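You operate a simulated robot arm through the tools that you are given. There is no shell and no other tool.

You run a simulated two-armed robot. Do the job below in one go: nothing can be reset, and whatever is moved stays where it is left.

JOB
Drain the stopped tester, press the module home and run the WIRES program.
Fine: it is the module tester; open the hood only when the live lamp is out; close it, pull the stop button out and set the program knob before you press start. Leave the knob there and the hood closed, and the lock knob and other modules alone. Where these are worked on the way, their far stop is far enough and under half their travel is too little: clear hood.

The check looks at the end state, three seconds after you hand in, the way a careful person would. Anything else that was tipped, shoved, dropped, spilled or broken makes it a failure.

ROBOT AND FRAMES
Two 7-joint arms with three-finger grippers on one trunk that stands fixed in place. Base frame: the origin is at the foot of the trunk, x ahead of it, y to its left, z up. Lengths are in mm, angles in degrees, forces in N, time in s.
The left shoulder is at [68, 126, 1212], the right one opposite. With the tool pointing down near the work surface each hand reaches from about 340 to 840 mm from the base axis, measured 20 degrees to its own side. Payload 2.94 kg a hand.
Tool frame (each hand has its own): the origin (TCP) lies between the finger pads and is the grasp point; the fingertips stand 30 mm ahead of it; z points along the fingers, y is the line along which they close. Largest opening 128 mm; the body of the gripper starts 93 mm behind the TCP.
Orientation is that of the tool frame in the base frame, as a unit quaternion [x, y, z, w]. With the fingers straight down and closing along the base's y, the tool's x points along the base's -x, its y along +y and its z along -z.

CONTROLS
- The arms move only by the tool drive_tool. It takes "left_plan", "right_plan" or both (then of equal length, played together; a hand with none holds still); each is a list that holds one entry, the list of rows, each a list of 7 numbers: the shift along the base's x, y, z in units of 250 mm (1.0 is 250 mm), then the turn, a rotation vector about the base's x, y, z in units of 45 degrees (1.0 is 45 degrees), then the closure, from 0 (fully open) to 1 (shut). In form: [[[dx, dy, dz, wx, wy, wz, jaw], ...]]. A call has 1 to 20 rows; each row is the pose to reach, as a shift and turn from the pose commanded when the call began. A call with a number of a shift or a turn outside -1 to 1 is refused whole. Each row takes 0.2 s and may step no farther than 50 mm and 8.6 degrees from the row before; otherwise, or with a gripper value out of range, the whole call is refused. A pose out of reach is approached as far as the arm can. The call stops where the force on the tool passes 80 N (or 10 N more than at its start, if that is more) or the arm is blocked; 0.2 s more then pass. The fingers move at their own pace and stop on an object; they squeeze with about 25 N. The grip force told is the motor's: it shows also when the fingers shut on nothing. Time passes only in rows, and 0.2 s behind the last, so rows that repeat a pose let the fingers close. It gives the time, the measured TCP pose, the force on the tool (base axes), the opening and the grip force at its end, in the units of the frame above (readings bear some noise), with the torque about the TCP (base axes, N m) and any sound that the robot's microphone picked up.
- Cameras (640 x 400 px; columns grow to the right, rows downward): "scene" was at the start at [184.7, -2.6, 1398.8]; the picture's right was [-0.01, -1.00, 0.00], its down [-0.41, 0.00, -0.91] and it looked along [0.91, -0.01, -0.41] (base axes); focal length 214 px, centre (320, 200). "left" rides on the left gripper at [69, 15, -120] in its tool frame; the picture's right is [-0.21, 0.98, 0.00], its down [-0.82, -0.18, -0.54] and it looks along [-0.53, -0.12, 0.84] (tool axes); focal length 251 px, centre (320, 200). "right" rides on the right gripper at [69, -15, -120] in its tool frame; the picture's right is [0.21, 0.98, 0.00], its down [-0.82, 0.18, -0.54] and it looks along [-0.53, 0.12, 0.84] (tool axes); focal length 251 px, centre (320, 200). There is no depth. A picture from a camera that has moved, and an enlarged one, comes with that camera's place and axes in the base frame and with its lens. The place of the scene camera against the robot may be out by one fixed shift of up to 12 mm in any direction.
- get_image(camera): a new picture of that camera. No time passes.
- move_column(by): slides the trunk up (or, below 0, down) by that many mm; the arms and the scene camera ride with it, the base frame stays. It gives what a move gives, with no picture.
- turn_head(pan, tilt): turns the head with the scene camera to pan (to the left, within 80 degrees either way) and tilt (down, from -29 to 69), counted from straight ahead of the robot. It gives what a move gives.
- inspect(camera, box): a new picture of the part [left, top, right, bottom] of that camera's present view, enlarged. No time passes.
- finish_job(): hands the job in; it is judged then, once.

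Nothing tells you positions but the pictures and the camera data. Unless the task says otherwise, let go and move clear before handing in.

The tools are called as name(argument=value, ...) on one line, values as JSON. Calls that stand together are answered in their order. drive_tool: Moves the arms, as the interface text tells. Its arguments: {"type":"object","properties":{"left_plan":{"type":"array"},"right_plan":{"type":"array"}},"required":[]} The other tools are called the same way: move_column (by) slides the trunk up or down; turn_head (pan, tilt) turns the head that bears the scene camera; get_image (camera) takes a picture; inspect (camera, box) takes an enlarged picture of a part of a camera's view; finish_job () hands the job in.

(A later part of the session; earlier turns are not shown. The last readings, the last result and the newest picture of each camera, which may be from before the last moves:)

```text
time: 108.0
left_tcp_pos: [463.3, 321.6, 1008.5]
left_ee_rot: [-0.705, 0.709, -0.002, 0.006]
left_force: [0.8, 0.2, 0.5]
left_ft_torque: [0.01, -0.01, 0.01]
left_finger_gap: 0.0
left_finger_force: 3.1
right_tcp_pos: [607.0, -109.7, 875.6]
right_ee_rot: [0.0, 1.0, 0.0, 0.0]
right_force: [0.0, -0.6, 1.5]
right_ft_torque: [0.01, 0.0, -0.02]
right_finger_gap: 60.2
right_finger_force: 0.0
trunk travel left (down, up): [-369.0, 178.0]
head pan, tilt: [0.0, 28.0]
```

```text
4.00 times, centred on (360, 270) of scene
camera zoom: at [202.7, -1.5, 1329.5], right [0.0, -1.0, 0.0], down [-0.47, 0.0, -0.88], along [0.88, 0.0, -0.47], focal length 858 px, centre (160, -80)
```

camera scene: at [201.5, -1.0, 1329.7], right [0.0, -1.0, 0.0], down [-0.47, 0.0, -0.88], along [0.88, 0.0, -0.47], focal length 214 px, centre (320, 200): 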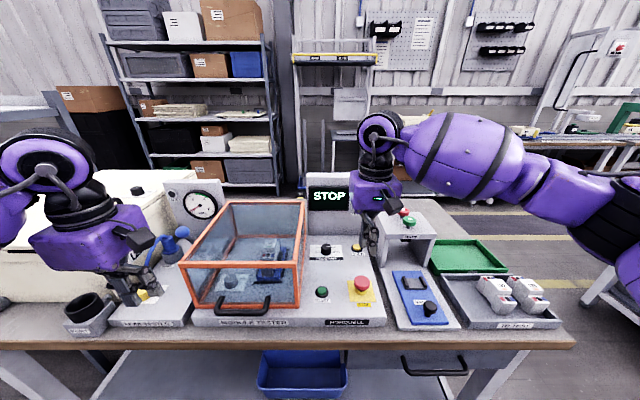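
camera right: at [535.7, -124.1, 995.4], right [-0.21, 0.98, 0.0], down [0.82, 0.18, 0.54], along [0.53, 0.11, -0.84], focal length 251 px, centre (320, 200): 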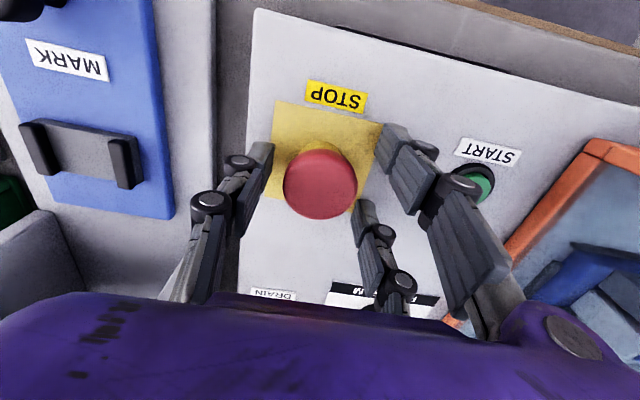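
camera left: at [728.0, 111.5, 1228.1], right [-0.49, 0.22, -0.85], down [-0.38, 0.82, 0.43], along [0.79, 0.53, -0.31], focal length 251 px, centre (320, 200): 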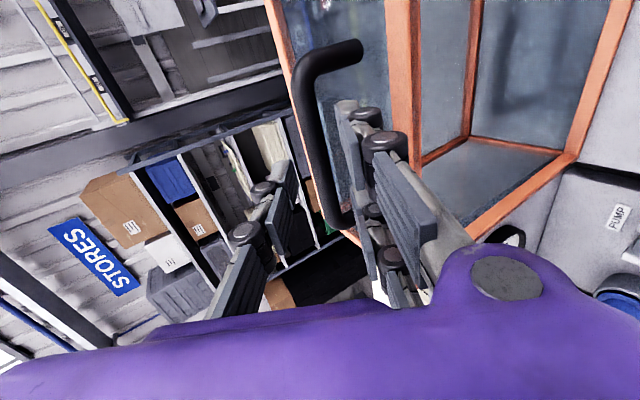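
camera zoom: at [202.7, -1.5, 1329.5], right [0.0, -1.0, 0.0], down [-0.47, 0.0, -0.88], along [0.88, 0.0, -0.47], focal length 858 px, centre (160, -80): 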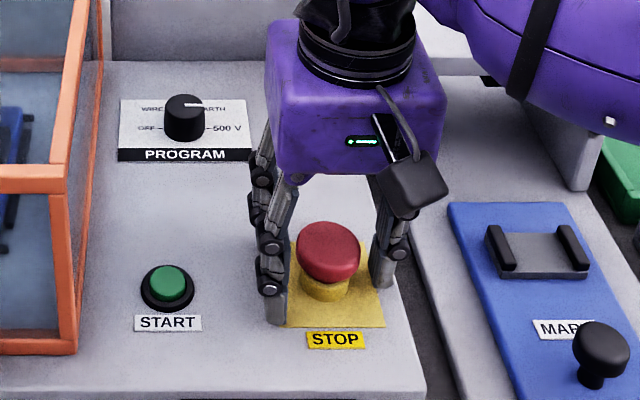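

Centred on the button. I close on it now.

drive_tool(right_plan=[[[0, 0, 0, 0, 0, 0, 0.7], [0, 0, 0, 0, 0, 0, 1], [0, 0, 0, 0, 0, 0, 1]]])

get_image(camera="right")

```text
time: 108.8
left_tcp_pos: [462.7, 317.9, 1009.9]
left_ee_rot: [-0.705, 0.71, -0.002, 0.007]
left_force: [-0.6, 0.0, -1.0]
left_ft_torque: [0.01, -0.02, 0.01]
left_finger_gap: 0.0
left_finger_force: 3.4
right_tcp_pos: [604.2, -113.7, 875.2]
right_ee_rot: [0.002, 1.0, -0.003, -0.001]
right_force: [-2.5, -24.5, 2.6]
right_ft_torque: [-0.43, 0.12, 0.12]
right_finger_gap: 29.5
right_finger_force: 44.6
trunk travel left (down, up): [-369.0, 178.0]
head pan, tilt: [0.0, 28.0]
```

```text
taken
camera right: at [535.6, -128.1, 995.3], right [-0.21, 0.98, 0.0], down [0.82, 0.18, 0.54], along [0.53, 0.11, -0.84], focal length 251 px, centre (320, 200)
```

right: 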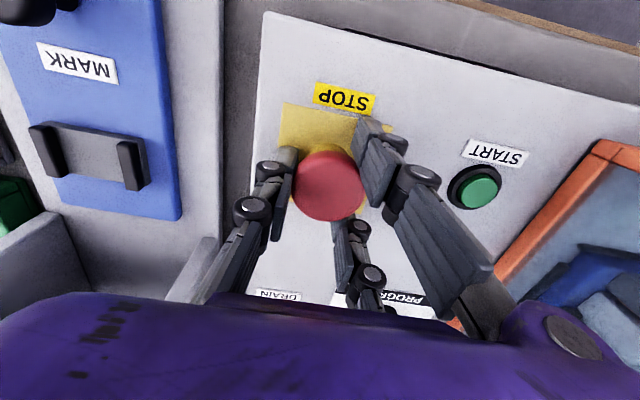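

The gap went to 29.5 mm with a sideways force: only the single finger is touching the head, because the two opposite fingers are spread ±36 mm and pass beside it. I open again and will offset the hand so that the head lies between one finger from each side.

drive_tool(right_plan=[[[0, 0, 0, 0, 0, 0, 0.53], [0, 0, 0, 0, 0, 0, 0.53], [0.0, 0, 0, 0, 0, 0, 0.53]]])

get_image(camera="right")

inspect(camera="scene", box=[310, 220, 410, 320])

```text
time: 109.6
left_tcp_pos: [462.7, 320.5, 1009.3]
left_ee_rot: [-0.705, 0.709, -0.003, 0.005]
left_force: [0.5, 0.3, 0.5]
left_ft_torque: [0.0, 0.01, -0.02]
left_finger_gap: 0.1
left_finger_force: 3.4
right_tcp_pos: [604.9, -109.5, 875.6]
right_ee_rot: [-0.001, 1.0, 0.0, -0.001]
right_force: [0.0, 0.0, -0.2]
right_ft_torque: [0.0, 0.0, 0.0]
right_finger_gap: 60.1
right_finger_force: 0.0
trunk travel left (down, up): [-369.0, 178.0]
head pan, tilt: [0.0, 28.0]
```

```text
taken
camera right: at [535.6, -123.5, 995.9], right [-0.21, 0.98, 0.0], down [0.82, 0.18, 0.54], along [0.53, 0.12, -0.84], focal length 251 px, centre (320, 200)
```

right: 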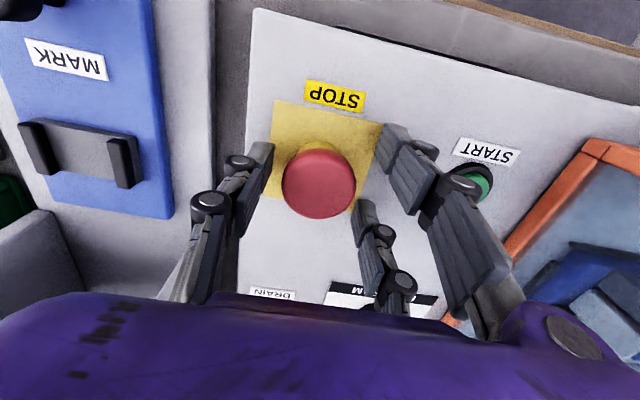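

```text
4.00 times, centred on (360, 270) of scene
camera zoom: at [202.6, -1.2, 1329.5], right [0.0, -1.0, 0.0], down [-0.47, 0.0, -0.88], along [0.88, 0.0, -0.47], focal length 858 px, centre (160, -80)
```

zoom: 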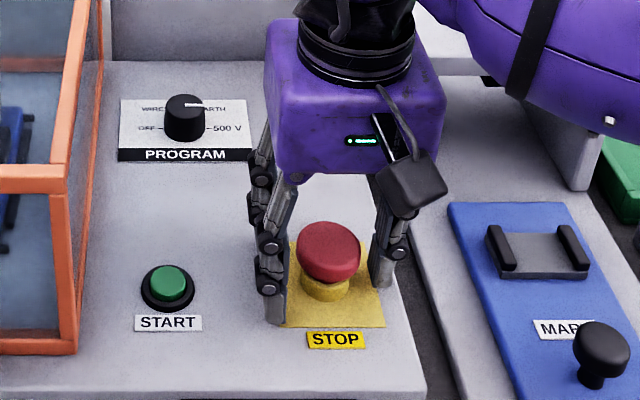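

drive_tool(right_plan=[[[0.036, 0.002, -0.008, 0, 0, 0, 0.53], [0.072, 0.004, -0.012, 0, 0, 0, 0.53], [0.072, 0.004, -0.012, 0, 0, 0, 0.6], [0.072, 0.004, -0.012, 0, 0, 0, 0.8], [0.072, 0.004, -0.012, 0, 0, 0, 1], [0.072, 0.004, -0.012, 0, 0, 0, 1]]])

get_image(camera="right")

```text
time: 111.0
left_tcp_pos: [464.1, 322.7, 1008.6]
left_ee_rot: [-0.705, 0.709, -0.003, 0.005]
left_force: [-0.2, -0.2, 0.6]
left_ft_torque: [-0.01, 0.01, 0.01]
left_finger_gap: 0.0
left_finger_force: 3.0
right_tcp_pos: [623.8, -108.1, 872.7]
right_ee_rot: [0.001, 1.0, 0.0, 0.001]
right_force: [0.6, -0.9, 1.0]
right_ft_torque: [-0.08, 0.03, 0.15]
right_finger_gap: 36.9
right_finger_force: 45.5
trunk travel left (down, up): [-369.0, 178.0]
head pan, tilt: [0.0, 28.0]
```

```text
taken
camera right: at [554.4, -123.0, 992.5], right [-0.21, 0.98, 0.0], down [0.82, 0.18, 0.54], along [0.53, 0.11, -0.84], focal length 251 px, centre (320, 200)
```

right: 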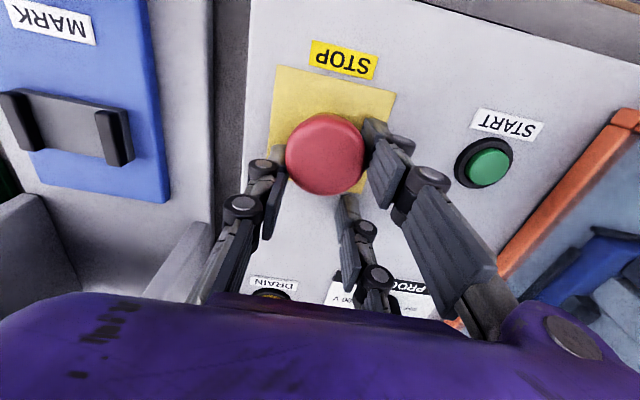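

Now gap 36.9 mm, grip 45 N and no side force: the head is held between two opposing fingers. I pull up gently.

drive_tool(right_plan=[[[0, 0, 0.008, 0, 0, 0, 1], [0, 0, 0.016, 0, 0, 0, 1], [0, 0, 0.024, 0, 0, 0, 1], [0, 0, 0.032, 0, 0, 0, 1]]])

get_image(camera="right")

inspect(camera="scene", box=[300, 170, 410, 320])

```text
time: 112.0
left_tcp_pos: [464.7, 321.6, 1008.9]
left_ee_rot: [-0.705, 0.71, -0.003, 0.005]
left_force: [0.6, -0.1, 0.5]
left_ft_torque: [-0.01, 0.0, -0.01]
left_finger_gap: 0.0
left_finger_force: 2.6
right_tcp_pos: [624.4, -109.3, 879.5]
right_ee_rot: [0.0, 1.0, 0.0, -0.001]
right_force: [4.7, 6.3, -13.3]
right_ft_torque: [0.19, -0.65, 0.01]
right_finger_gap: 37.1
right_finger_force: 44.9
trunk travel left (down, up): [-369.0, 178.0]
head pan, tilt: [0.0, 28.0]
heard: click
```

```text
taken
camera right: at [555.0, -123.0, 999.6], right [-0.21, 0.98, 0.0], down [0.82, 0.18, 0.54], along [0.53, 0.12, -0.84], focal length 251 px, centre (320, 200)
```

right: 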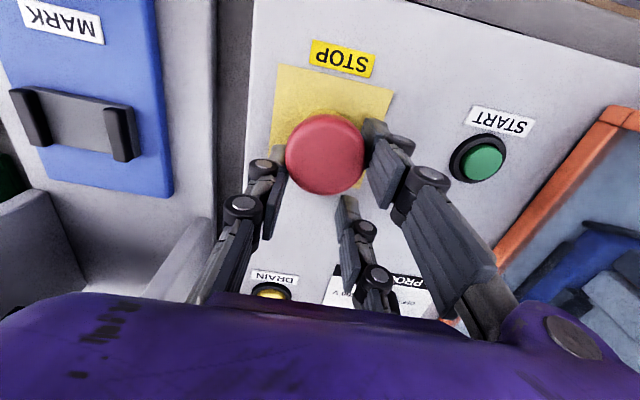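

```text
2.67 times, centred on (355, 245) of scene
camera zoom: at [204.2, -0.9, 1329.1], right [0.0, -1.0, 0.0], down [-0.47, 0.0, -0.88], along [0.88, 0.0, -0.47], focal length 572 px, centre (227, 80)
```

zoom: 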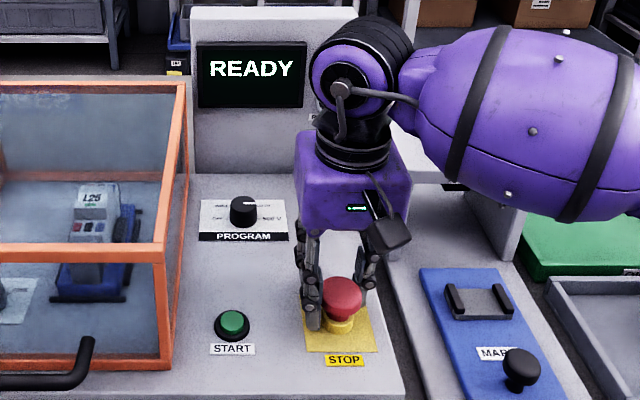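

A click, and the display shows READY: STOP is out. I open the fingers and rise clear.

drive_tool(right_plan=[[[0, 0, -0.006, 0, 0, 0, 0.8], [0, 0, -0.006, 0, 0, 0, 0.53], [0, 0, -0.006, 0, 0, 0, 0.5], [-0.02, 0, 0.1, 0, 0, 0, 0.5], [-0.03, 0, 0.25, 0, 0, 0, 0.5], [-0.03, 0.0, 0.42, 0, 0, 0, 0.5], [0.0, 0.04, 0.52, 0, 0, 0, 0.5]]])

inspect(camera="scene", box=[300, 170, 410, 320])

get_image(camera="right")

```text
time: 113.6
left_tcp_pos: [464.3, 322.5, 1008.5]
left_ee_rot: [-0.706, 0.709, -0.004, 0.005]
left_force: [0.4, -0.2, 0.0]
left_ft_torque: [-0.03, 0.0, 0.01]
left_finger_gap: 0.1
left_finger_force: 2.7
right_tcp_pos: [624.4, -98.2, 1010.1]
right_ee_rot: [0.001, 1.0, -0.001, 0.0]
right_force: [0.5, 1.2, -0.4]
right_ft_torque: [-0.01, 0.01, -0.02]
right_finger_gap: 64.0
right_finger_force: 0.2
trunk travel left (down, up): [-369.0, 178.0]
head pan, tilt: [0.0, 28.0]
```

```text
2.67 times, centred on (355, 245) of scene
camera zoom: at [202.9, -0.8, 1329.5], right [0.0, -1.0, 0.0], down [-0.47, 0.0, -0.88], along [0.88, 0.0, -0.47], focal length 572 px, centre (227, 80)
```

zoom: 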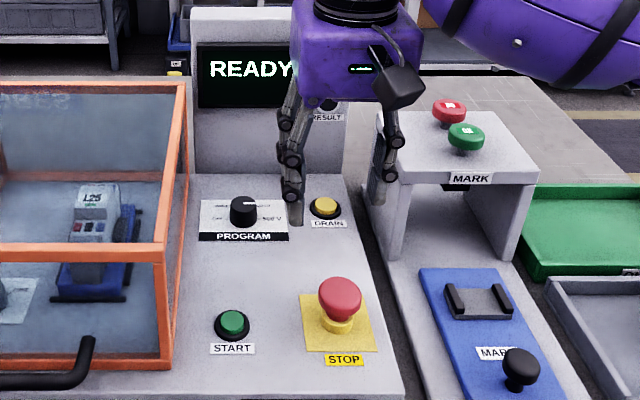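

```text
taken
camera right: at [554.7, -112.2, 1130.4], right [-0.21, 0.98, 0.0], down [0.82, 0.18, 0.54], along [0.53, 0.11, -0.84], focal length 251 px, centre (320, 200)
```

right: 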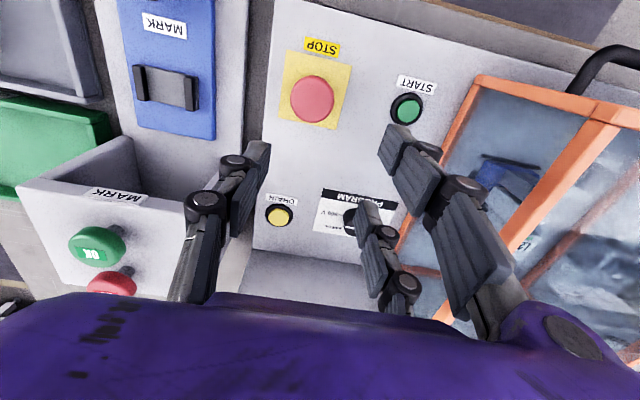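

STOP is out and READY shows. Next the PROGRAM knob: I bring the right hand over it, turned about -60 degrees, which keeps the fingers and palm away from the hood.

drive_tool(right_plan=[[[0.05, 0.02, 0, 0, 0, -0.17, 0.5], [0.1, 0.04, 0, 0, 0, -0.34, 0.5], [0.16, 0.06, 0, 0, 0, -0.5, 0.5], [0.22, 0.08, 0, 0, 0, -0.67, 0.5], [0.28, 0.1, 0, 0, 0, -0.84, 0.5], [0.34, 0.1, 0, 0, 0, -1.0, 0.5]]])

get_image(camera="right")

inspect(camera="scene", box=[300, 230, 380, 290])

```text
time: 115.0
left_tcp_pos: [463.7, 322.1, 1008.7]
left_ee_rot: [-0.705, 0.709, -0.003, 0.006]
left_force: [-0.6, 0.4, -0.3]
left_ft_torque: [-0.02, -0.01, 0.04]
left_finger_gap: 0.0
left_finger_force: 2.6
right_tcp_pos: [708.6, -72.5, 1010.3]
right_ee_rot: [0.385, 0.923, 0.0, 0.001]
right_force: [-0.3, -0.1, -0.1]
right_ft_torque: [-0.01, 0.02, -0.05]
right_finger_gap: 63.8
right_finger_force: 0.1
trunk travel left (down, up): [-369.0, 178.0]
head pan, tilt: [0.0, 28.0]
```

```text
taken
camera right: at [648.2, -33.6, 1130.9], right [0.54, 0.84, 0.0], down [0.71, -0.46, 0.54], along [0.45, -0.29, -0.84], focal length 251 px, centre (320, 200)
```

right: 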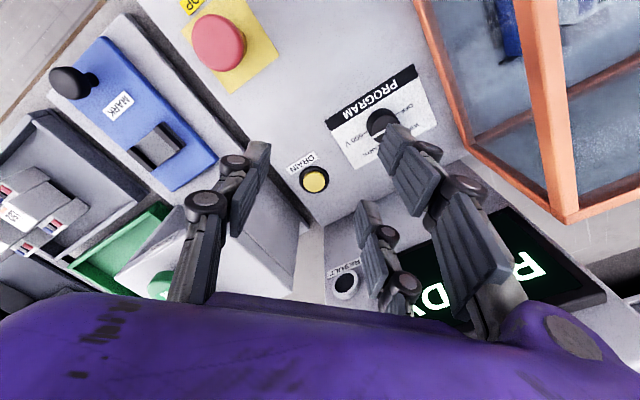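

```text
6.67 times, centred on (340, 260) of scene
camera zoom: at [202.9, -1.3, 1329.5], right [0.0, -1.0, 0.0], down [-0.47, 0.0, -0.88], along [0.88, 0.0, -0.47], focal length 1430 px, centre (187, -200)
```

zoom: 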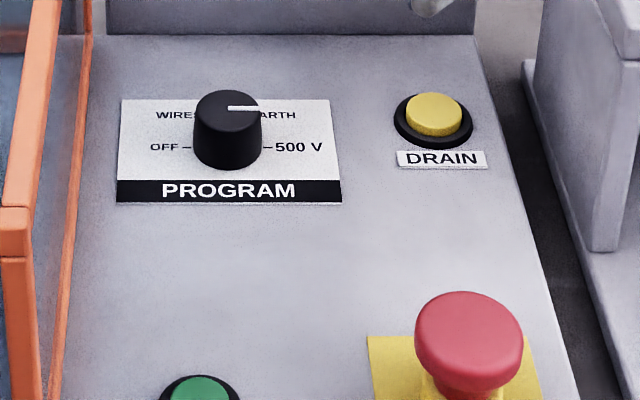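

inspect(camera="right", box=[310, 50, 470, 180])

```text
3.08 times, centred on (390, 115) of right
camera zoom: at [648.2, -33.6, 1130.9], right [0.54, 0.84, 0.0], down [0.71, -0.46, 0.54], along [0.45, -0.29, -0.84], focal length 774 px, centre (105, 462)
```

zoom: 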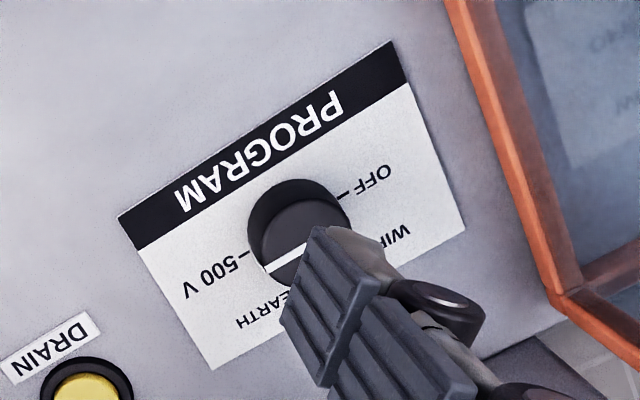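

The knob is at about [760.5,-18], 33 mm wide, top near z 851, pointing at 500 V; WIRES needs a +120 degree turn. I'll do it in two 60-degree grips between hand turns of -90 and -30, gripping with one finger from each side.

drive_tool(right_plan=[[[0.035, 0.024, 0, 0, 0, -0.17, 0.5], [0.07, 0.048, 0, 0, 0, -0.34, 0.5], [0.105, 0.072, 0, 0, 0, -0.5, 0.5], [0.14, 0.096, 0, 0, 0, -0.67, 0.5], [0.175, 0.12, 0, 0, 0, -0.84, 0.5], [0.208, 0.146, 0, 0, 0, -0.993, 0.5]]])

get_image(camera="right")

```text
time: 116.4
left_tcp_pos: [462.1, 321.4, 1008.1]
left_ee_rot: [-0.705, 0.709, -0.003, 0.006]
left_force: [-1.0, -0.1, 0.1]
left_ft_torque: [-0.04, 0.01, 0.03]
left_finger_gap: 0.2
left_finger_force: 2.7
right_tcp_pos: [759.8, -38.0, 1011.1]
right_ee_rot: [0.707, 0.707, 0.0, 0.0]
right_force: [-0.2, 0.8, -0.1]
right_ft_torque: [-0.02, 0.03, 0.0]
right_finger_gap: 64.0
right_finger_force: 0.0
trunk travel left (down, up): [-369.0, 178.0]
head pan, tilt: [0.0, 28.0]
```

```text
taken
camera right: at [744.8, 32.7, 1131.1], right [0.98, 0.22, 0.0], down [0.18, -0.82, 0.54], along [0.12, -0.53, -0.84], focal length 251 px, centre (320, 200)
```

right: 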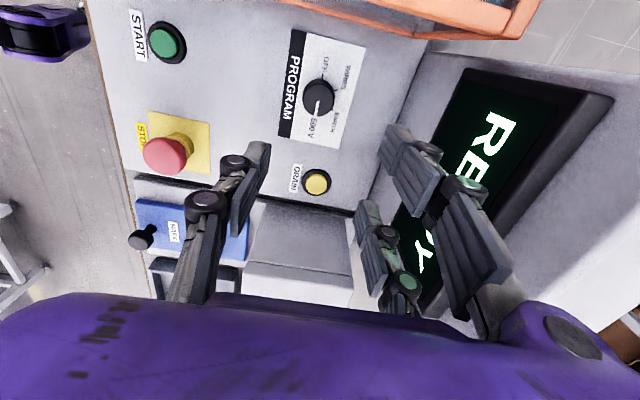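

Now the knob and its label are fully in view; I zoom in to read the positions.

inspect(camera="right", box=[270, 20, 390, 160])

```text
2.86 times, centred on (330, 90) of right
camera zoom: at [744.8, 32.7, 1131.1], right [0.98, 0.22, 0.0], down [0.18, -0.82, 0.54], along [0.12, -0.53, -0.84], focal length 718 px, centre (291, 514)
```

zoom: 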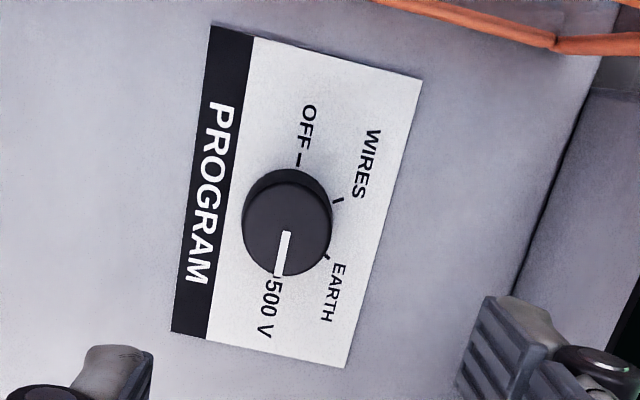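

The four positions are 60 degrees apart: 500 V at -90, EARTH at -30, WIRES at +30. I descend with open fingers to just above knob height, to align at close range.

drive_tool(right_plan=[[[0, 0.0, -0.12, 0, 0, 0, 0.5], [0, 0.0, -0.26, 0, 0, 0, 0.5], [0, 0.0, -0.4, 0, 0, 0, 0.5], [0, 0.0, -0.48, 0, 0, 0, 0.5]]])

get_image(camera="right")

inspect(camera="right", box=[240, 60, 420, 240])

inspect(camera="scene", box=[290, 190, 390, 290])

```text
time: 117.4
left_tcp_pos: [463.7, 321.6, 1009.5]
left_ee_rot: [-0.705, 0.709, -0.004, 0.006]
left_force: [-0.3, 1.4, 0.4]
left_ft_torque: [-0.04, 0.02, -0.01]
left_finger_gap: 0.2
left_finger_force: 2.8
right_tcp_pos: [761.1, -38.5, 890.6]
right_ee_rot: [0.706, 0.709, 0.0, 0.0]
right_force: [-0.1, -0.1, -0.5]
right_ft_torque: [-0.02, 0.02, -0.01]
right_finger_gap: 64.0
right_finger_force: 0.0
trunk travel left (down, up): [-369.0, 178.0]
head pan, tilt: [0.0, 28.0]
```

```text
taken
camera right: at [744.9, 31.6, 1010.2], right [0.98, 0.22, 0.0], down [0.18, -0.82, 0.54], along [0.12, -0.53, -0.84], focal length 251 px, centre (320, 200)
```

right: 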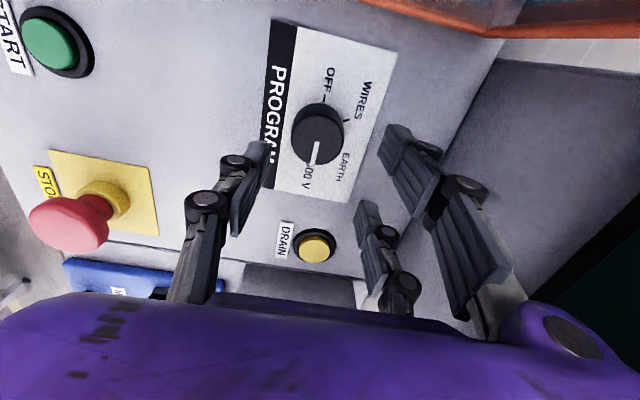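

```text
2.22 times, centred on (330, 150) of right
camera zoom: at [744.9, 31.6, 1010.2], right [0.98, 0.22, 0.0], down [0.18, -0.82, 0.54], along [0.12, -0.53, -0.84], focal length 559 px, centre (298, 311)
```

zoom: 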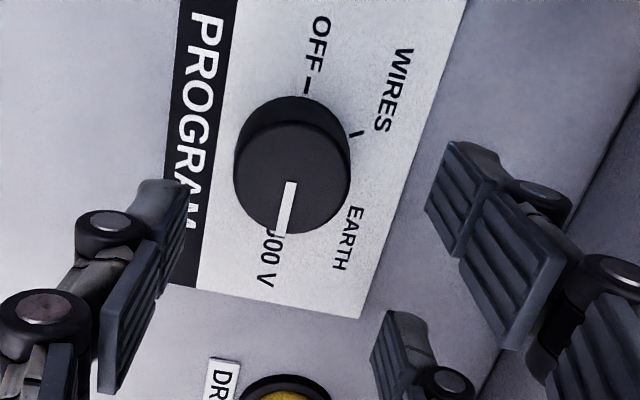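

```text
4.00 times, centred on (340, 240) of scene
camera zoom: at [202.7, -1.6, 1329.5], right [0.0, -1.0, 0.0], down [-0.47, 0.0, -0.88], along [0.88, 0.0, -0.47], focal length 858 px, centre (240, 40)
```

zoom: 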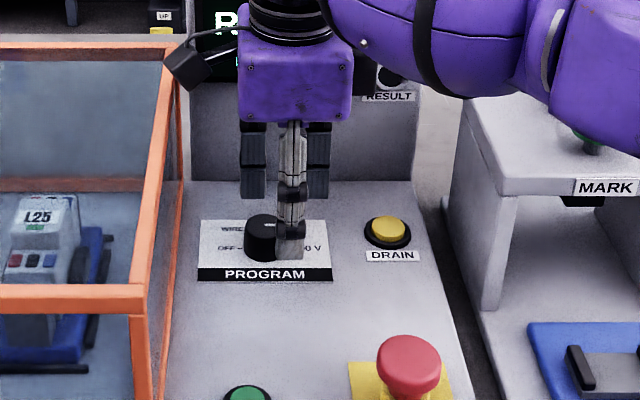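

Combining the sideways measures from the scene and wrist views, the knob centre is about [755.4,-17]. I shift accordingly and lower the fingers beside the knob.

drive_tool(right_plan=[[[-0.023, 0.014, 0.0, 0, 0, 0, 0.5], [-0.023, 0.014, -0.05, 0, 0, 0, 0.5], [-0.023, 0.014, -0.09, 0, 0, 0, 0.5], [-0.023, 0.014, -0.104, 0, 0, 0, 0.5]]])

inspect(camera="right", box=[240, 60, 420, 240])

inspect(camera="scene", box=[290, 190, 390, 290])

```text
time: 118.4
left_tcp_pos: [461.5, 321.1, 1011.1]
left_ee_rot: [-0.705, 0.709, -0.004, 0.006]
left_force: [-0.2, -0.5, 0.3]
left_ft_torque: [-0.03, 0.0, -0.01]
left_finger_gap: 0.0
left_finger_force: 3.2
right_tcp_pos: [754.8, -35.3, 868.5]
right_ee_rot: [0.706, 0.708, 0.002, 0.0]
right_force: [0.7, -6.0, 19.5]
right_ft_torque: [1.45, 0.7, -0.18]
right_finger_gap: 65.3
right_finger_force: 0.5
trunk travel left (down, up): [-369.0, 178.0]
head pan, tilt: [0.0, 28.0]
```

```text
2.22 times, centred on (330, 150) of right
camera zoom: at [738.1, 34.4, 988.5], right [0.98, 0.22, 0.0], down [0.18, -0.82, 0.54], along [0.12, -0.53, -0.84], focal length 559 px, centre (298, 311)
```

zoom: 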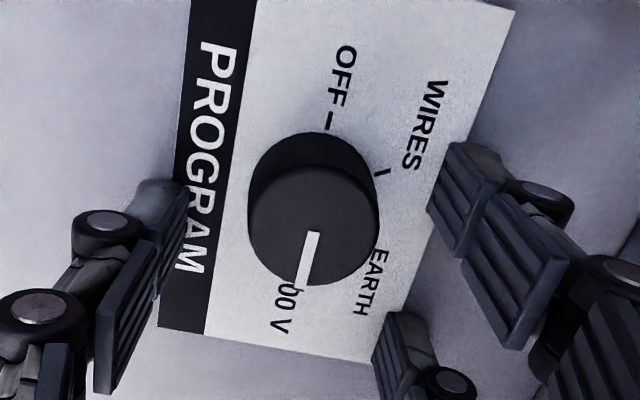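

```text
4.00 times, centred on (340, 240) of scene
camera zoom: at [200.6, -2.1, 1330.1], right [0.0, -1.0, 0.0], down [-0.47, 0.0, -0.88], along [0.88, 0.0, -0.47], focal length 858 px, centre (240, 40)
```

zoom: 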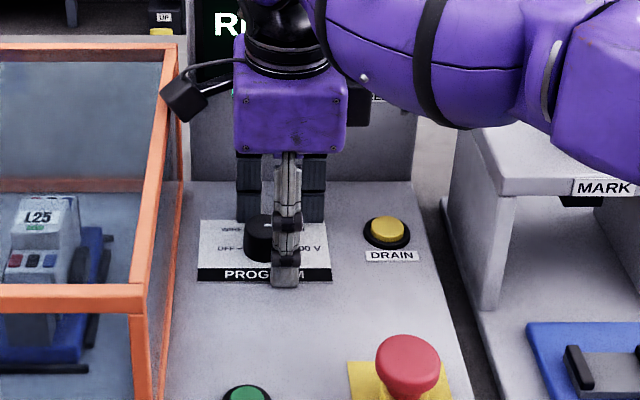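

The wrist camera housing touched the hood's top edge (20 N). I lift off at once and will use a different hand turn that keeps the camera and palm away from the hood.

drive_tool(right_plan=[[[0, 0, 0.06, 0, 0, 0, 0.5], [0, 0, 0.2, 0, 0, 0, 0.5], [0, 0, 0.38, 0, 0, 0, 0.5], [0, 0, 0.52, 0, 0, 0, 0.5]]])

drive_tool(right_plan=[[[-0.01, 0.01, 0, 0, 0, 0.17, 0.5], [-0.02, 0.02, 0, 0, 0, 0.34, 0.5], [-0.03, 0.03, 0, 0, 0, 0.5, 0.5], [-0.04, 0.04, 0, 0, 0, 0.67, 0.5], [-0.05, 0.05, 0, 0, 0, 0.84, 0.5], [-0.06, 0.06, 0, 0, 0, 1.0, 0.5]]])

drive_tool(right_plan=[[[0, 0, 0, 0, 0, 0.17, 0.5], [0, 0, 0, 0, 0, 0.34, 0.5], [0, 0, 0, 0, 0, 0.5, 0.5], [0, 0, 0, 0, 0, 0.67, 0.5], [0, 0, 0, 0, 0, 0.84, 0.5], [0, 0, 0, 0, 0, 1.0, 0.5]]])

get_image(camera="scene")

inspect(camera="scene", box=[180, 180, 330, 330])

```text
time: 119.4
left_tcp_pos: [462.9, 322.2, 1009.1]
left_ee_rot: [-0.705, 0.709, -0.003, 0.006]
left_force: [-0.6, 0.4, 0.4]
left_ft_torque: [0.03, -0.02, 0.01]
left_finger_gap: 0.0
left_finger_force: 2.7
right_tcp_pos: [753.9, -33.6, 997.3]
right_ee_rot: [0.706, 0.708, 0.0, -0.001]
right_force: [0.4, 0.1, 0.4]
right_ft_torque: [-0.02, 0.0, 0.0]
right_finger_gap: 64.1
right_finger_force: 0.2
trunk travel left (down, up): [-369.0, 178.0]
head pan, tilt: [0.0, 28.0]
```

```text
time: 120.8
left_tcp_pos: [463.8, 321.2, 1009.0]
left_ee_rot: [-0.705, 0.709, -0.003, 0.005]
left_force: [-0.6, -0.3, -0.8]
left_ft_torque: [-0.03, 0.01, 0.0]
left_finger_gap: 0.3
left_finger_force: 2.6
right_tcp_pos: [740.4, -18.5, 994.2]
right_ee_rot: [0.379, 0.926, -0.001, -0.001]
right_force: [0.7, -0.3, -0.3]
right_ft_torque: [-0.01, 0.05, 0.01]
right_finger_gap: 64.0
right_finger_force: 0.1
trunk travel left (down, up): [-369.0, 178.0]
head pan, tilt: [0.0, 28.0]
```

```text
time: 122.2
left_tcp_pos: [462.1, 321.2, 1009.0]
left_ee_rot: [-0.705, 0.709, -0.003, 0.006]
left_force: [0.0, -0.5, 0.7]
left_ft_torque: [0.0, -0.04, 0.01]
left_finger_gap: 0.0
left_finger_force: 2.9
right_tcp_pos: [740.3, -19.9, 994.8]
right_ee_rot: [-0.003, 1.0, 0.0, 0.0]
right_force: [-0.7, -0.2, 0.1]
right_ft_torque: [0.03, -0.04, -0.02]
right_finger_gap: 63.7
right_finger_force: 0.1
trunk travel left (down, up): [-369.0, 178.0]
head pan, tilt: [0.0, 28.0]
```

```text
taken
camera scene: at [202.6, -1.5, 1329.5], right [0.0, -1.0, 0.0], down [-0.47, 0.0, -0.88], along [0.88, 0.0, -0.47], focal length 214 px, centre (320, 200)
```

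scene: 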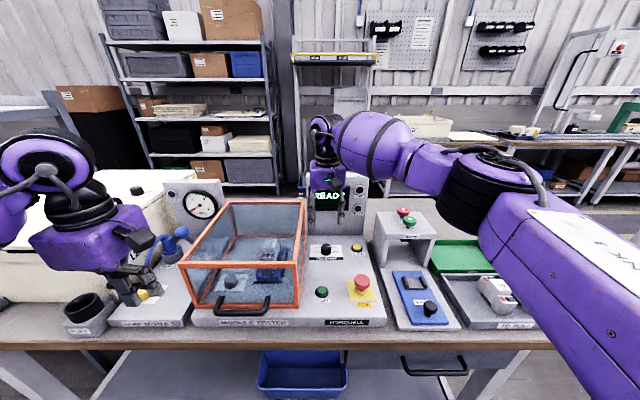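

```text
2.67 times, centred on (255, 255) of scene
camera zoom: at [202.6, -1.5, 1329.5], right [0.0, -1.0, 0.0], down [-0.47, 0.0, -0.88], along [0.88, 0.0, -0.47], focal length 572 px, centre (493, 53)
```

zoom: 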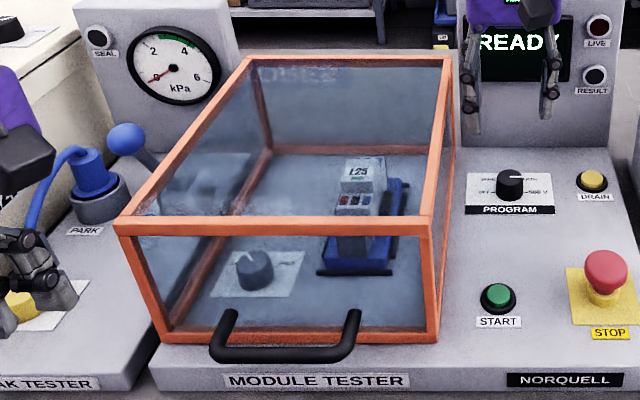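

Hood undisturbed, READY still shown. I look at the knob in the hand's straight orientation for another sideways measure.

get_image(camera="right")

inspect(camera="right", box=[250, 60, 430, 220])

```text
taken
camera right: at [670.4, -33.7, 1115.1], right [-0.22, 0.98, 0.0], down [0.82, 0.19, 0.54], along [0.53, 0.12, -0.84], focal length 251 px, centre (320, 200)
```

right: 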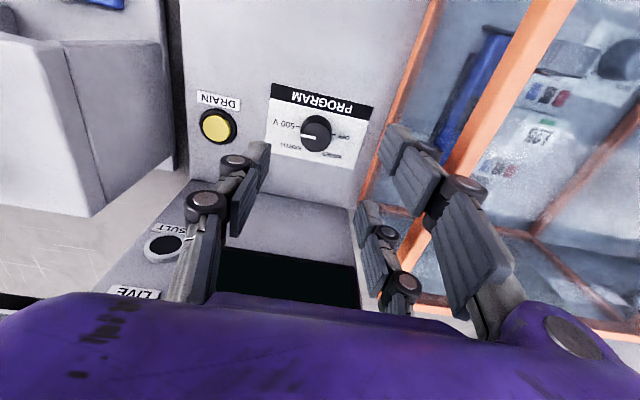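

```text
2.50 times, centred on (340, 140) of right
camera zoom: at [670.4, -33.7, 1115.1], right [-0.22, 0.98, 0.0], down [0.82, 0.19, 0.54], along [0.53, 0.12, -0.84], focal length 629 px, centre (270, 350)
```

zoom: 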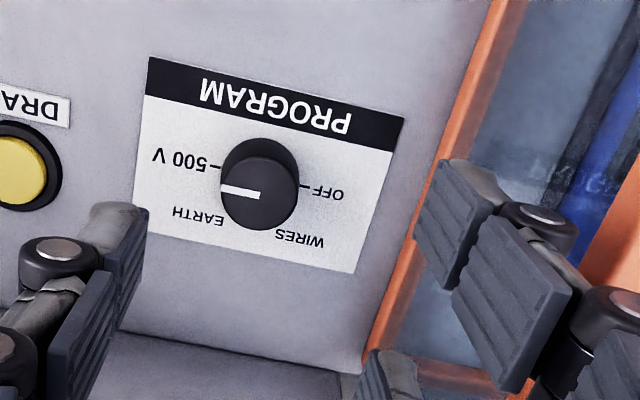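

The knob centre refines to about [755.4,-19]. I test whether the right wrist can turn from +12 to +72 degrees here, at a safe height.

drive_tool(right_plan=[[[-0.005, -0.005, 0, 0, 0, 0.17, 0.5], [-0.008, -0.012, 0, 0, 0, 0.34, 0.5], [-0.008, -0.02, 0, 0, 0, 0.5, 0.5], [-0.004, -0.03, 0, 0, 0, 0.67, 0.5], [0.002, -0.04, 0, 0, 0, 0.84, 0.5], [0.01, -0.048, 0, 0, 0, 1.0, 0.5]]])

drive_tool(right_plan=[[[0.008, -0.005, 0, 0, 0, 0.15, 0.5], [0.016, -0.01, 0, 0, 0, 0.3, 0.5], [0.024, -0.014, 0, 0, 0, 0.45, 0.5], [0.034, -0.017, 0, 0, 0, 0.6, 0.5]]])

get_image(camera="right")

```text
time: 123.6
left_tcp_pos: [462.9, 317.8, 1011.0]
left_ee_rot: [-0.705, 0.709, -0.002, 0.008]
left_force: [-0.6, -1.4, 0.1]
left_ft_torque: [0.12, -0.01, 0.0]
left_finger_gap: 0.2
left_finger_force: 3.0
right_tcp_pos: [709.3, -54.2, 970.1]
right_ee_rot: [-0.346, 0.938, 0.002, 0.003]
right_force: [-1.0, -0.4, 1.3]
right_ft_torque: [0.02, -0.07, 0.0]
right_finger_gap: 64.1
right_finger_force: 0.0
right hand out of reach, approached as far as the arm can: row 5, 6
trunk travel left (down, up): [-369.0, 178.0]
head pan, tilt: [0.0, 28.0]
```

```text
time: 124.6
left_tcp_pos: [463.8, 321.4, 1008.9]
left_ee_rot: [-0.705, 0.709, -0.003, 0.006]
left_force: [0.2, 0.5, -0.5]
left_ft_torque: [-0.01, 0.01, 0.01]
left_finger_gap: 0.1
left_finger_force: 2.8
right_tcp_pos: [708.0, -51.2, 970.7]
right_ee_rot: [-0.345, 0.939, 0.0, 0.0]
right_force: [0.6, 0.8, -1.8]
right_ft_torque: [0.03, -0.01, 0.02]
right_finger_gap: 63.9
right_finger_force: 0.0
right hand out of reach, approached as far as the arm can: row 1, 2, 3, 4
trunk travel left (down, up): [-369.0, 178.0]
head pan, tilt: [0.0, 28.0]
```

```text
taken
camera right: at [664.6, -107.1, 1090.1], right [-0.8, 0.6, 0.0], down [0.51, 0.67, 0.54], along [0.33, 0.43, -0.84], focal length 251 px, centre (320, 200)
```

right: 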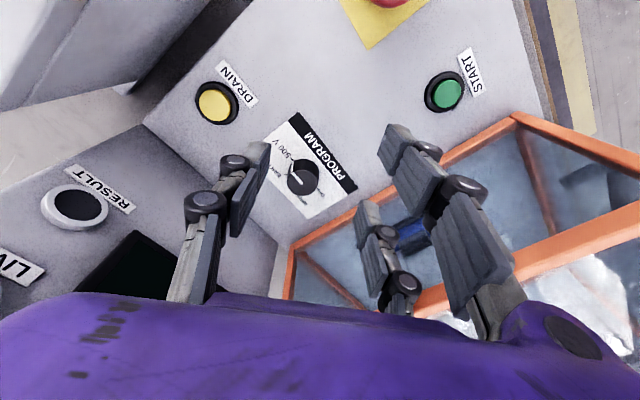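

The wrist limit is near +40 degrees. I'll instead use three 40-degree strokes between -51 and -11, where camera and palm both stay clear of the hood. Rotating there at a safe height.

drive_tool(right_plan=[[[0.03, 0.01, 0.05, 0, 0, -0.17, 0.5], [0.06, 0.02, 0.1, 0, 0, -0.34, 0.5], [0.09, 0.03, 0.12, 0, 0, -0.5, 0.5], [0.12, 0.04, 0.12, 0, 0, -0.67, 0.5], [0.15, 0.05, 0.12, 0, 0, -0.84, 0.5], [0.18, 0.06, 0.12, 0, 0, -1.0, 0.5]]])

drive_tool(right_plan=[[[0.02, 0.0, 0, 0, 0, -0.17, 0.5], [0.03, 0.0, 0, 0, 0, -0.34, 0.5], [0.04, 0.0, 0, 0, 0, -0.5, 0.5], [0.05, 0.0, 0, 0, 0, -0.67, 0.5], [0.055, 0.0, 0, 0, 0, -0.84, 0.5], [0.055, 0.0, 0, 0, 0, -1.0, 0.5]]])

```text
time: 126.0
left_tcp_pos: [463.9, 321.7, 1008.3]
left_ee_rot: [-0.705, 0.71, -0.004, 0.005]
left_force: [0.6, -0.1, 0.0]
left_ft_torque: [0.02, 0.0, 0.01]
left_finger_gap: 0.1
left_finger_force: 2.8
right_tcp_pos: [753.6, -35.9, 998.9]
right_ee_rot: [0.042, 0.999, -0.001, 0.001]
right_force: [-0.1, -0.2, -0.1]
right_ft_torque: [0.03, 0.01, -0.01]
right_finger_gap: 64.0
right_finger_force: 0.1
trunk travel left (down, up): [-369.0, 178.0]
head pan, tilt: [0.0, 28.0]
```

```text
time: 127.4
left_tcp_pos: [464.3, 321.8, 1008.8]
left_ee_rot: [-0.705, 0.709, -0.003, 0.006]
left_force: [0.7, -0.2, -1.2]
left_ft_torque: [-0.02, 0.0, 0.02]
left_finger_gap: 0.1
left_finger_force: 3.1
right_tcp_pos: [767.5, -36.1, 999.3]
right_ee_rot: [0.42, 0.908, -0.001, 0.0]
right_force: [0.2, -1.2, 0.0]
right_ft_torque: [0.02, 0.03, 0.0]
right_finger_gap: 63.9
right_finger_force: 0.0
trunk travel left (down, up): [-369.0, 178.0]
head pan, tilt: [0.0, 28.0]
```

drive_tool(right_plan=[[[-0.002, 0.013, -0.15, 0, 0, 0, 0.5], [-0.002, 0.013, -0.3, 0, 0, 0, 0.5], [-0.002, 0.013, -0.42, 0, 0, 0, 0.5], [-0.002, 0.013, -0.44, 0, 0, 0, 0.5]]])

inspect(camera="right", box=[220, 40, 440, 240])

inspect(camera="scene", box=[290, 190, 390, 290])

```text
time: 128.4
left_tcp_pos: [463.2, 322.0, 1009.2]
left_ee_rot: [-0.705, 0.709, -0.003, 0.006]
left_force: [-0.2, 0.7, 0.2]
left_ft_torque: [0.02, -0.02, 0.0]
left_finger_gap: 0.0
left_finger_force: 3.0
right_tcp_pos: [766.3, -33.9, 890.9]
right_ee_rot: [0.419, 0.908, -0.001, 0.0]
right_force: [0.8, 0.0, -0.9]
right_ft_torque: [0.0, 0.0, 0.03]
right_finger_gap: 63.8
right_finger_force: 0.0
trunk travel left (down, up): [-369.0, 178.0]
head pan, tilt: [0.0, 28.0]
```

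```text
2.00 times, centred on (330, 140) of right
camera zoom: at [709.2, 11.2, 1010.2], right [0.6, 0.8, 0.0], down [0.67, -0.51, 0.54], along [0.43, -0.33, -0.84], focal length 503 px, centre (300, 320)
```

zoom: 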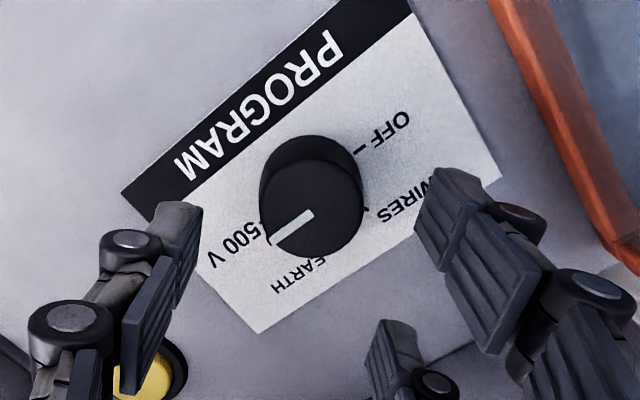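

```text
4.00 times, centred on (340, 240) of scene
camera zoom: at [202.4, -1.4, 1329.6], right [0.0, -1.0, 0.0], down [-0.47, 0.0, -0.88], along [0.88, 0.0, -0.47], focal length 858 px, centre (240, 40)
```

zoom: 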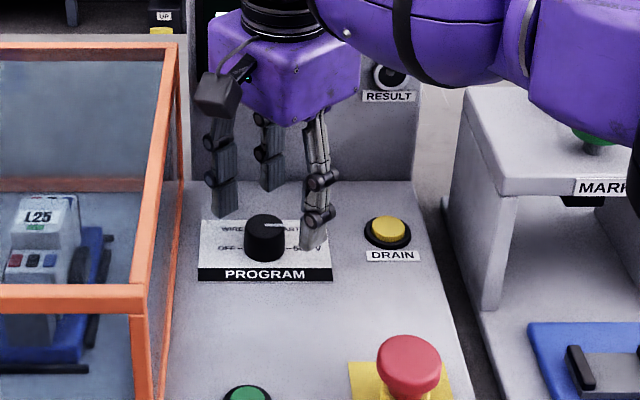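

Knob is centred sideways between the pads. I lower to grip height and close.

drive_tool(right_plan=[[[0, 0.0, -0.04, 0, 0, 0, 0.5], [0, 0.0, -0.08, 0, 0, 0, 0.5], [0, 0.0, -0.108, 0, 0, 0, 0.5]]])

inspect(camera="right", box=[220, 40, 440, 240])

```text
time: 129.2
left_tcp_pos: [462.4, 320.9, 1010.8]
left_ee_rot: [-0.705, 0.709, -0.004, 0.007]
left_force: [0.8, 0.0, -0.1]
left_ft_torque: [-0.03, 0.05, -0.04]
left_finger_gap: 0.1
left_finger_force: 2.5
right_tcp_pos: [766.2, -34.2, 869.0]
right_ee_rot: [0.421, 0.907, 0.001, 0.003]
right_force: [1.2, -3.2, 25.1]
right_ft_torque: [0.06, 0.5, 0.07]
right_finger_gap: 63.8
right_finger_force: 10.3
trunk travel left (down, up): [-369.0, 178.0]
head pan, tilt: [0.0, 28.0]
```

```text
2.00 times, centred on (330, 140) of right
camera zoom: at [708.7, 10.5, 988.2], right [0.61, 0.8, 0.0], down [0.67, -0.51, 0.55], along [0.44, -0.33, -0.84], focal length 503 px, centre (300, 320)
```

zoom: 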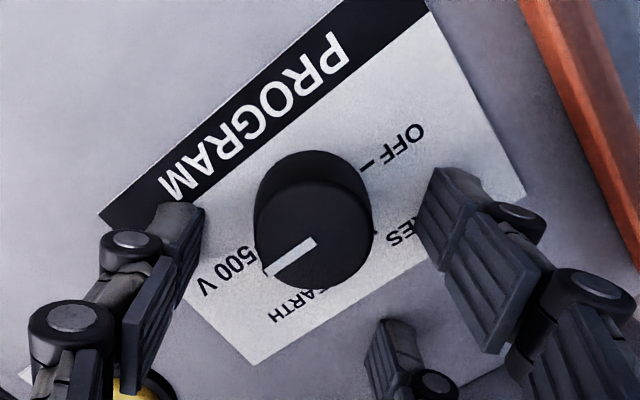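

The fingertips reached the panel with 25 N, so the panel is at about z 839 and the knob top at about 861, as the first views said. I raise 6 mm and close on the knob.

drive_tool(right_plan=[[[0.004, -0.002, 0.036, 0, 0, 0, 0.5], [0.004, -0.002, 0.04, 0, 0, 0, 0.7], [0.004, -0.002, 0.04, 0, 0, 0, 0.9], [0.004, -0.002, 0.04, 0, 0, 0, 1], [0.004, -0.002, 0.04, 0, 0, 0, 1]]])

inspect(camera="right", box=[220, 40, 440, 240])

```text
time: 130.4
left_tcp_pos: [464.1, 321.3, 1008.5]
left_ee_rot: [-0.705, 0.709, -0.004, 0.005]
left_force: [-0.3, -1.0, -0.8]
left_ft_torque: [0.01, 0.01, 0.04]
left_finger_gap: 0.2
left_finger_force: 2.4
right_tcp_pos: [768.5, -32.6, 871.8]
right_ee_rot: [0.42, 0.908, -0.002, -0.001]
right_force: [2.5, 4.5, -9.6]
right_ft_torque: [-0.17, -0.42, -0.09]
right_finger_gap: 30.8
right_finger_force: 44.7
trunk travel left (down, up): [-369.0, 178.0]
head pan, tilt: [0.0, 28.0]
```

```text
2.00 times, centred on (330, 140) of right
camera zoom: at [711.3, 10.7, 991.6], right [0.6, 0.8, 0.0], down [0.67, -0.51, 0.54], along [0.43, -0.33, -0.84], focal length 503 px, centre (300, 320)
```

zoom: 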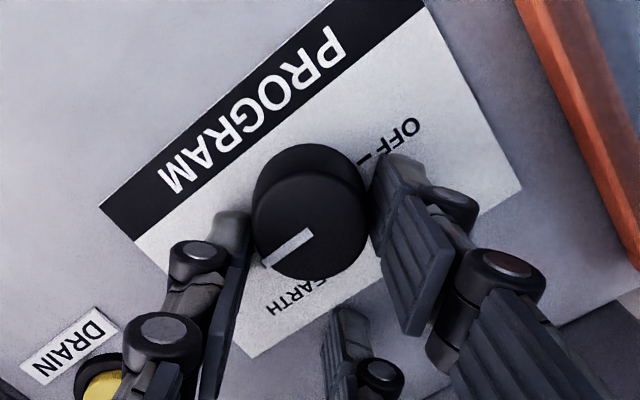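

The knob is gripped (30.8 mm, 45 N). I turn it +40 degrees about its own axis.

drive_tool(right_plan=[[[0.0072, 0.0068, -0.008, 0, 0, 0.178, 1], [0.0136, 0.0148, -0.008, 0, 0, 0.356, 1], [0.0184, 0.0236, -0.008, 0, 0, 0.533, 1], [0.022, 0.0328, -0.008, 0, 0, 0.711, 1], [0.0244, 0.0428, -0.008, 0, 0, 0.889, 1]]])

inspect(camera="right", box=[220, 40, 440, 240])

inspect(camera="scene", box=[290, 190, 390, 290])

```text
time: 131.6
left_tcp_pos: [464.7, 322.6, 1008.5]
left_ee_rot: [-0.705, 0.709, -0.004, 0.004]
left_force: [0.5, -0.1, 0.5]
left_ft_torque: [0.01, 0.02, -0.01]
left_finger_gap: 0.1
left_finger_force: 3.2
right_tcp_pos: [773.0, -22.2, 871.0]
right_ee_rot: [0.082, 0.997, 0.0, 0.0]
right_force: [5.2, 6.0, -4.0]
right_ft_torque: [0.27, -0.19, -0.1]
right_finger_gap: 30.6
right_finger_force: 45.0
trunk travel left (down, up): [-369.0, 178.0]
head pan, tilt: [0.0, 28.0]
```

```text
2.00 times, centred on (330, 140) of right
camera zoom: at [702.3, -24.5, 991.6], right [-0.05, 1.0, 0.0], down [0.84, 0.04, 0.54], along [0.54, 0.03, -0.84], focal length 503 px, centre (300, 320)
```

zoom: 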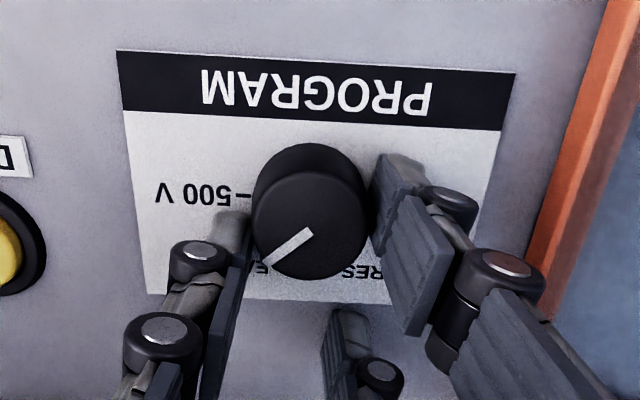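

```text
4.00 times, centred on (340, 240) of scene
camera zoom: at [203.7, -0.7, 1329.4], right [0.0, -1.0, 0.0], down [-0.47, 0.0, -0.88], along [0.88, 0.0, -0.47], focal length 858 px, centre (240, 40)
```

zoom: 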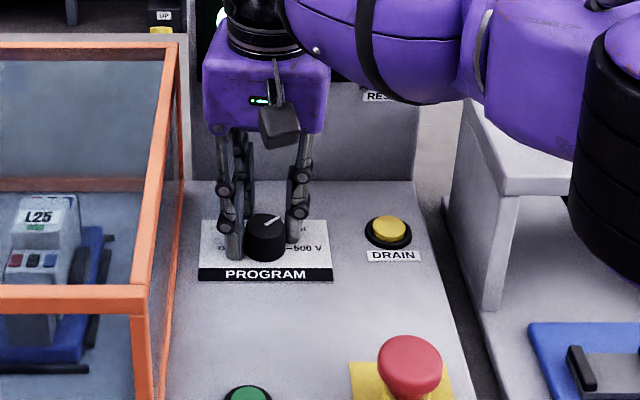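

The knob turned with the hand to about -50 degrees. I open, swing back 40 degrees and check that the pointer stays.

drive_tool(right_plan=[[[0, 0, 0.008, 0, 0, 0, 0.8], [0, 0, 0.012, 0, 0, 0, 0.5], [0, 0, 0.012, 0, 0, 0, 0.5], [-0.0024, -0.01, 0.012, 0, 0, -0.178, 0.5], [-0.006, -0.0192, 0.012, 0, 0, -0.356, 0.5], [-0.0108, -0.028, 0.012, 0, 0, -0.533, 0.5], [-0.0172, -0.036, 0.012, 0, 0, -0.711, 0.5], [-0.0244, -0.0428, 0.012, 0, 0, -0.889, 0.5]]])

inspect(camera="right", box=[220, 40, 440, 240])

```text
time: 133.4
left_tcp_pos: [463.6, 322.3, 1008.3]
left_ee_rot: [-0.706, 0.709, -0.003, 0.006]
left_force: [-0.2, 0.5, 0.0]
left_ft_torque: [0.01, 0.03, 0.03]
left_finger_gap: 0.0
left_finger_force: 2.8
right_tcp_pos: [766.8, -33.9, 874.4]
right_ee_rot: [0.421, 0.907, -0.001, 0.001]
right_force: [0.6, 0.1, 0.0]
right_ft_torque: [-0.02, -0.02, -0.01]
right_finger_gap: 63.8
right_finger_force: 0.1
trunk travel left (down, up): [-369.0, 178.0]
head pan, tilt: [0.0, 28.0]
```

```text
2.00 times, centred on (330, 140) of right
camera zoom: at [709.8, 10.4, 994.3], right [0.61, 0.79, 0.0], down [0.67, -0.51, 0.54], along [0.43, -0.33, -0.84], focal length 503 px, centre (300, 320)
```

zoom: 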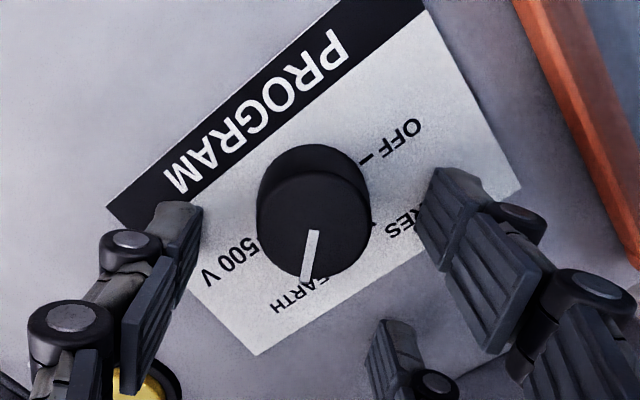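

The pointer stayed at about -48 degrees. Second stroke: close and turn another 40 degrees.

drive_tool(right_plan=[[[0.003, -0.003, 0, 0, 0, 0, 0.7], [0.003, -0.003, 0, 0, 0, 0, 0.9], [0.003, -0.003, -0.004, 0, 0, 0, 1], [0.003, -0.003, -0.01, 0, 0, 0, 1], [0.0102, 0.0038, -0.016, 0, 0, 0.178, 1], [0.0166, 0.0118, -0.016, 0, 0, 0.356, 1], [0.0214, 0.0206, -0.016, 0, 0, 0.533, 1], [0.025, 0.0298, -0.016, 0, 0, 0.711, 1], [0.0274, 0.0398, -0.016, 0, 0, 0.889, 1]]])

inspect(camera="right", box=[220, 40, 440, 240])

```text
time: 135.4
left_tcp_pos: [462.9, 322.9, 1010.4]
left_ee_rot: [-0.705, 0.709, -0.005, 0.006]
left_force: [0.4, -0.5, -0.2]
left_ft_torque: [0.01, -0.01, 0.0]
left_finger_gap: 0.0
left_finger_force: 3.1
right_tcp_pos: [774.2, -21.8, 874.1]
right_ee_rot: [0.082, 0.997, 0.0, 0.003]
right_force: [15.1, 13.0, 23.2]
right_ft_torque: [0.63, -0.15, -0.28]
right_finger_gap: 29.4
right_finger_force: 45.2
trunk travel left (down, up): [-369.0, 178.0]
head pan, tilt: [0.0, 28.0]
```

```text
2.00 times, centred on (330, 140) of right
camera zoom: at [702.2, -24.3, 993.4], right [-0.05, 1.0, 0.0], down [0.84, 0.04, 0.55], along [0.55, 0.03, -0.84], focal length 503 px, centre (300, 320)
```

zoom: 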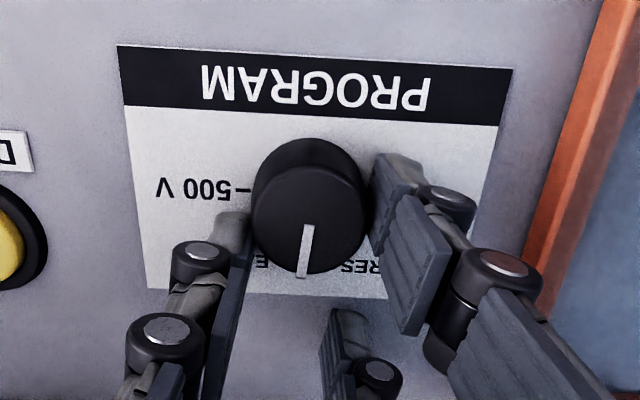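

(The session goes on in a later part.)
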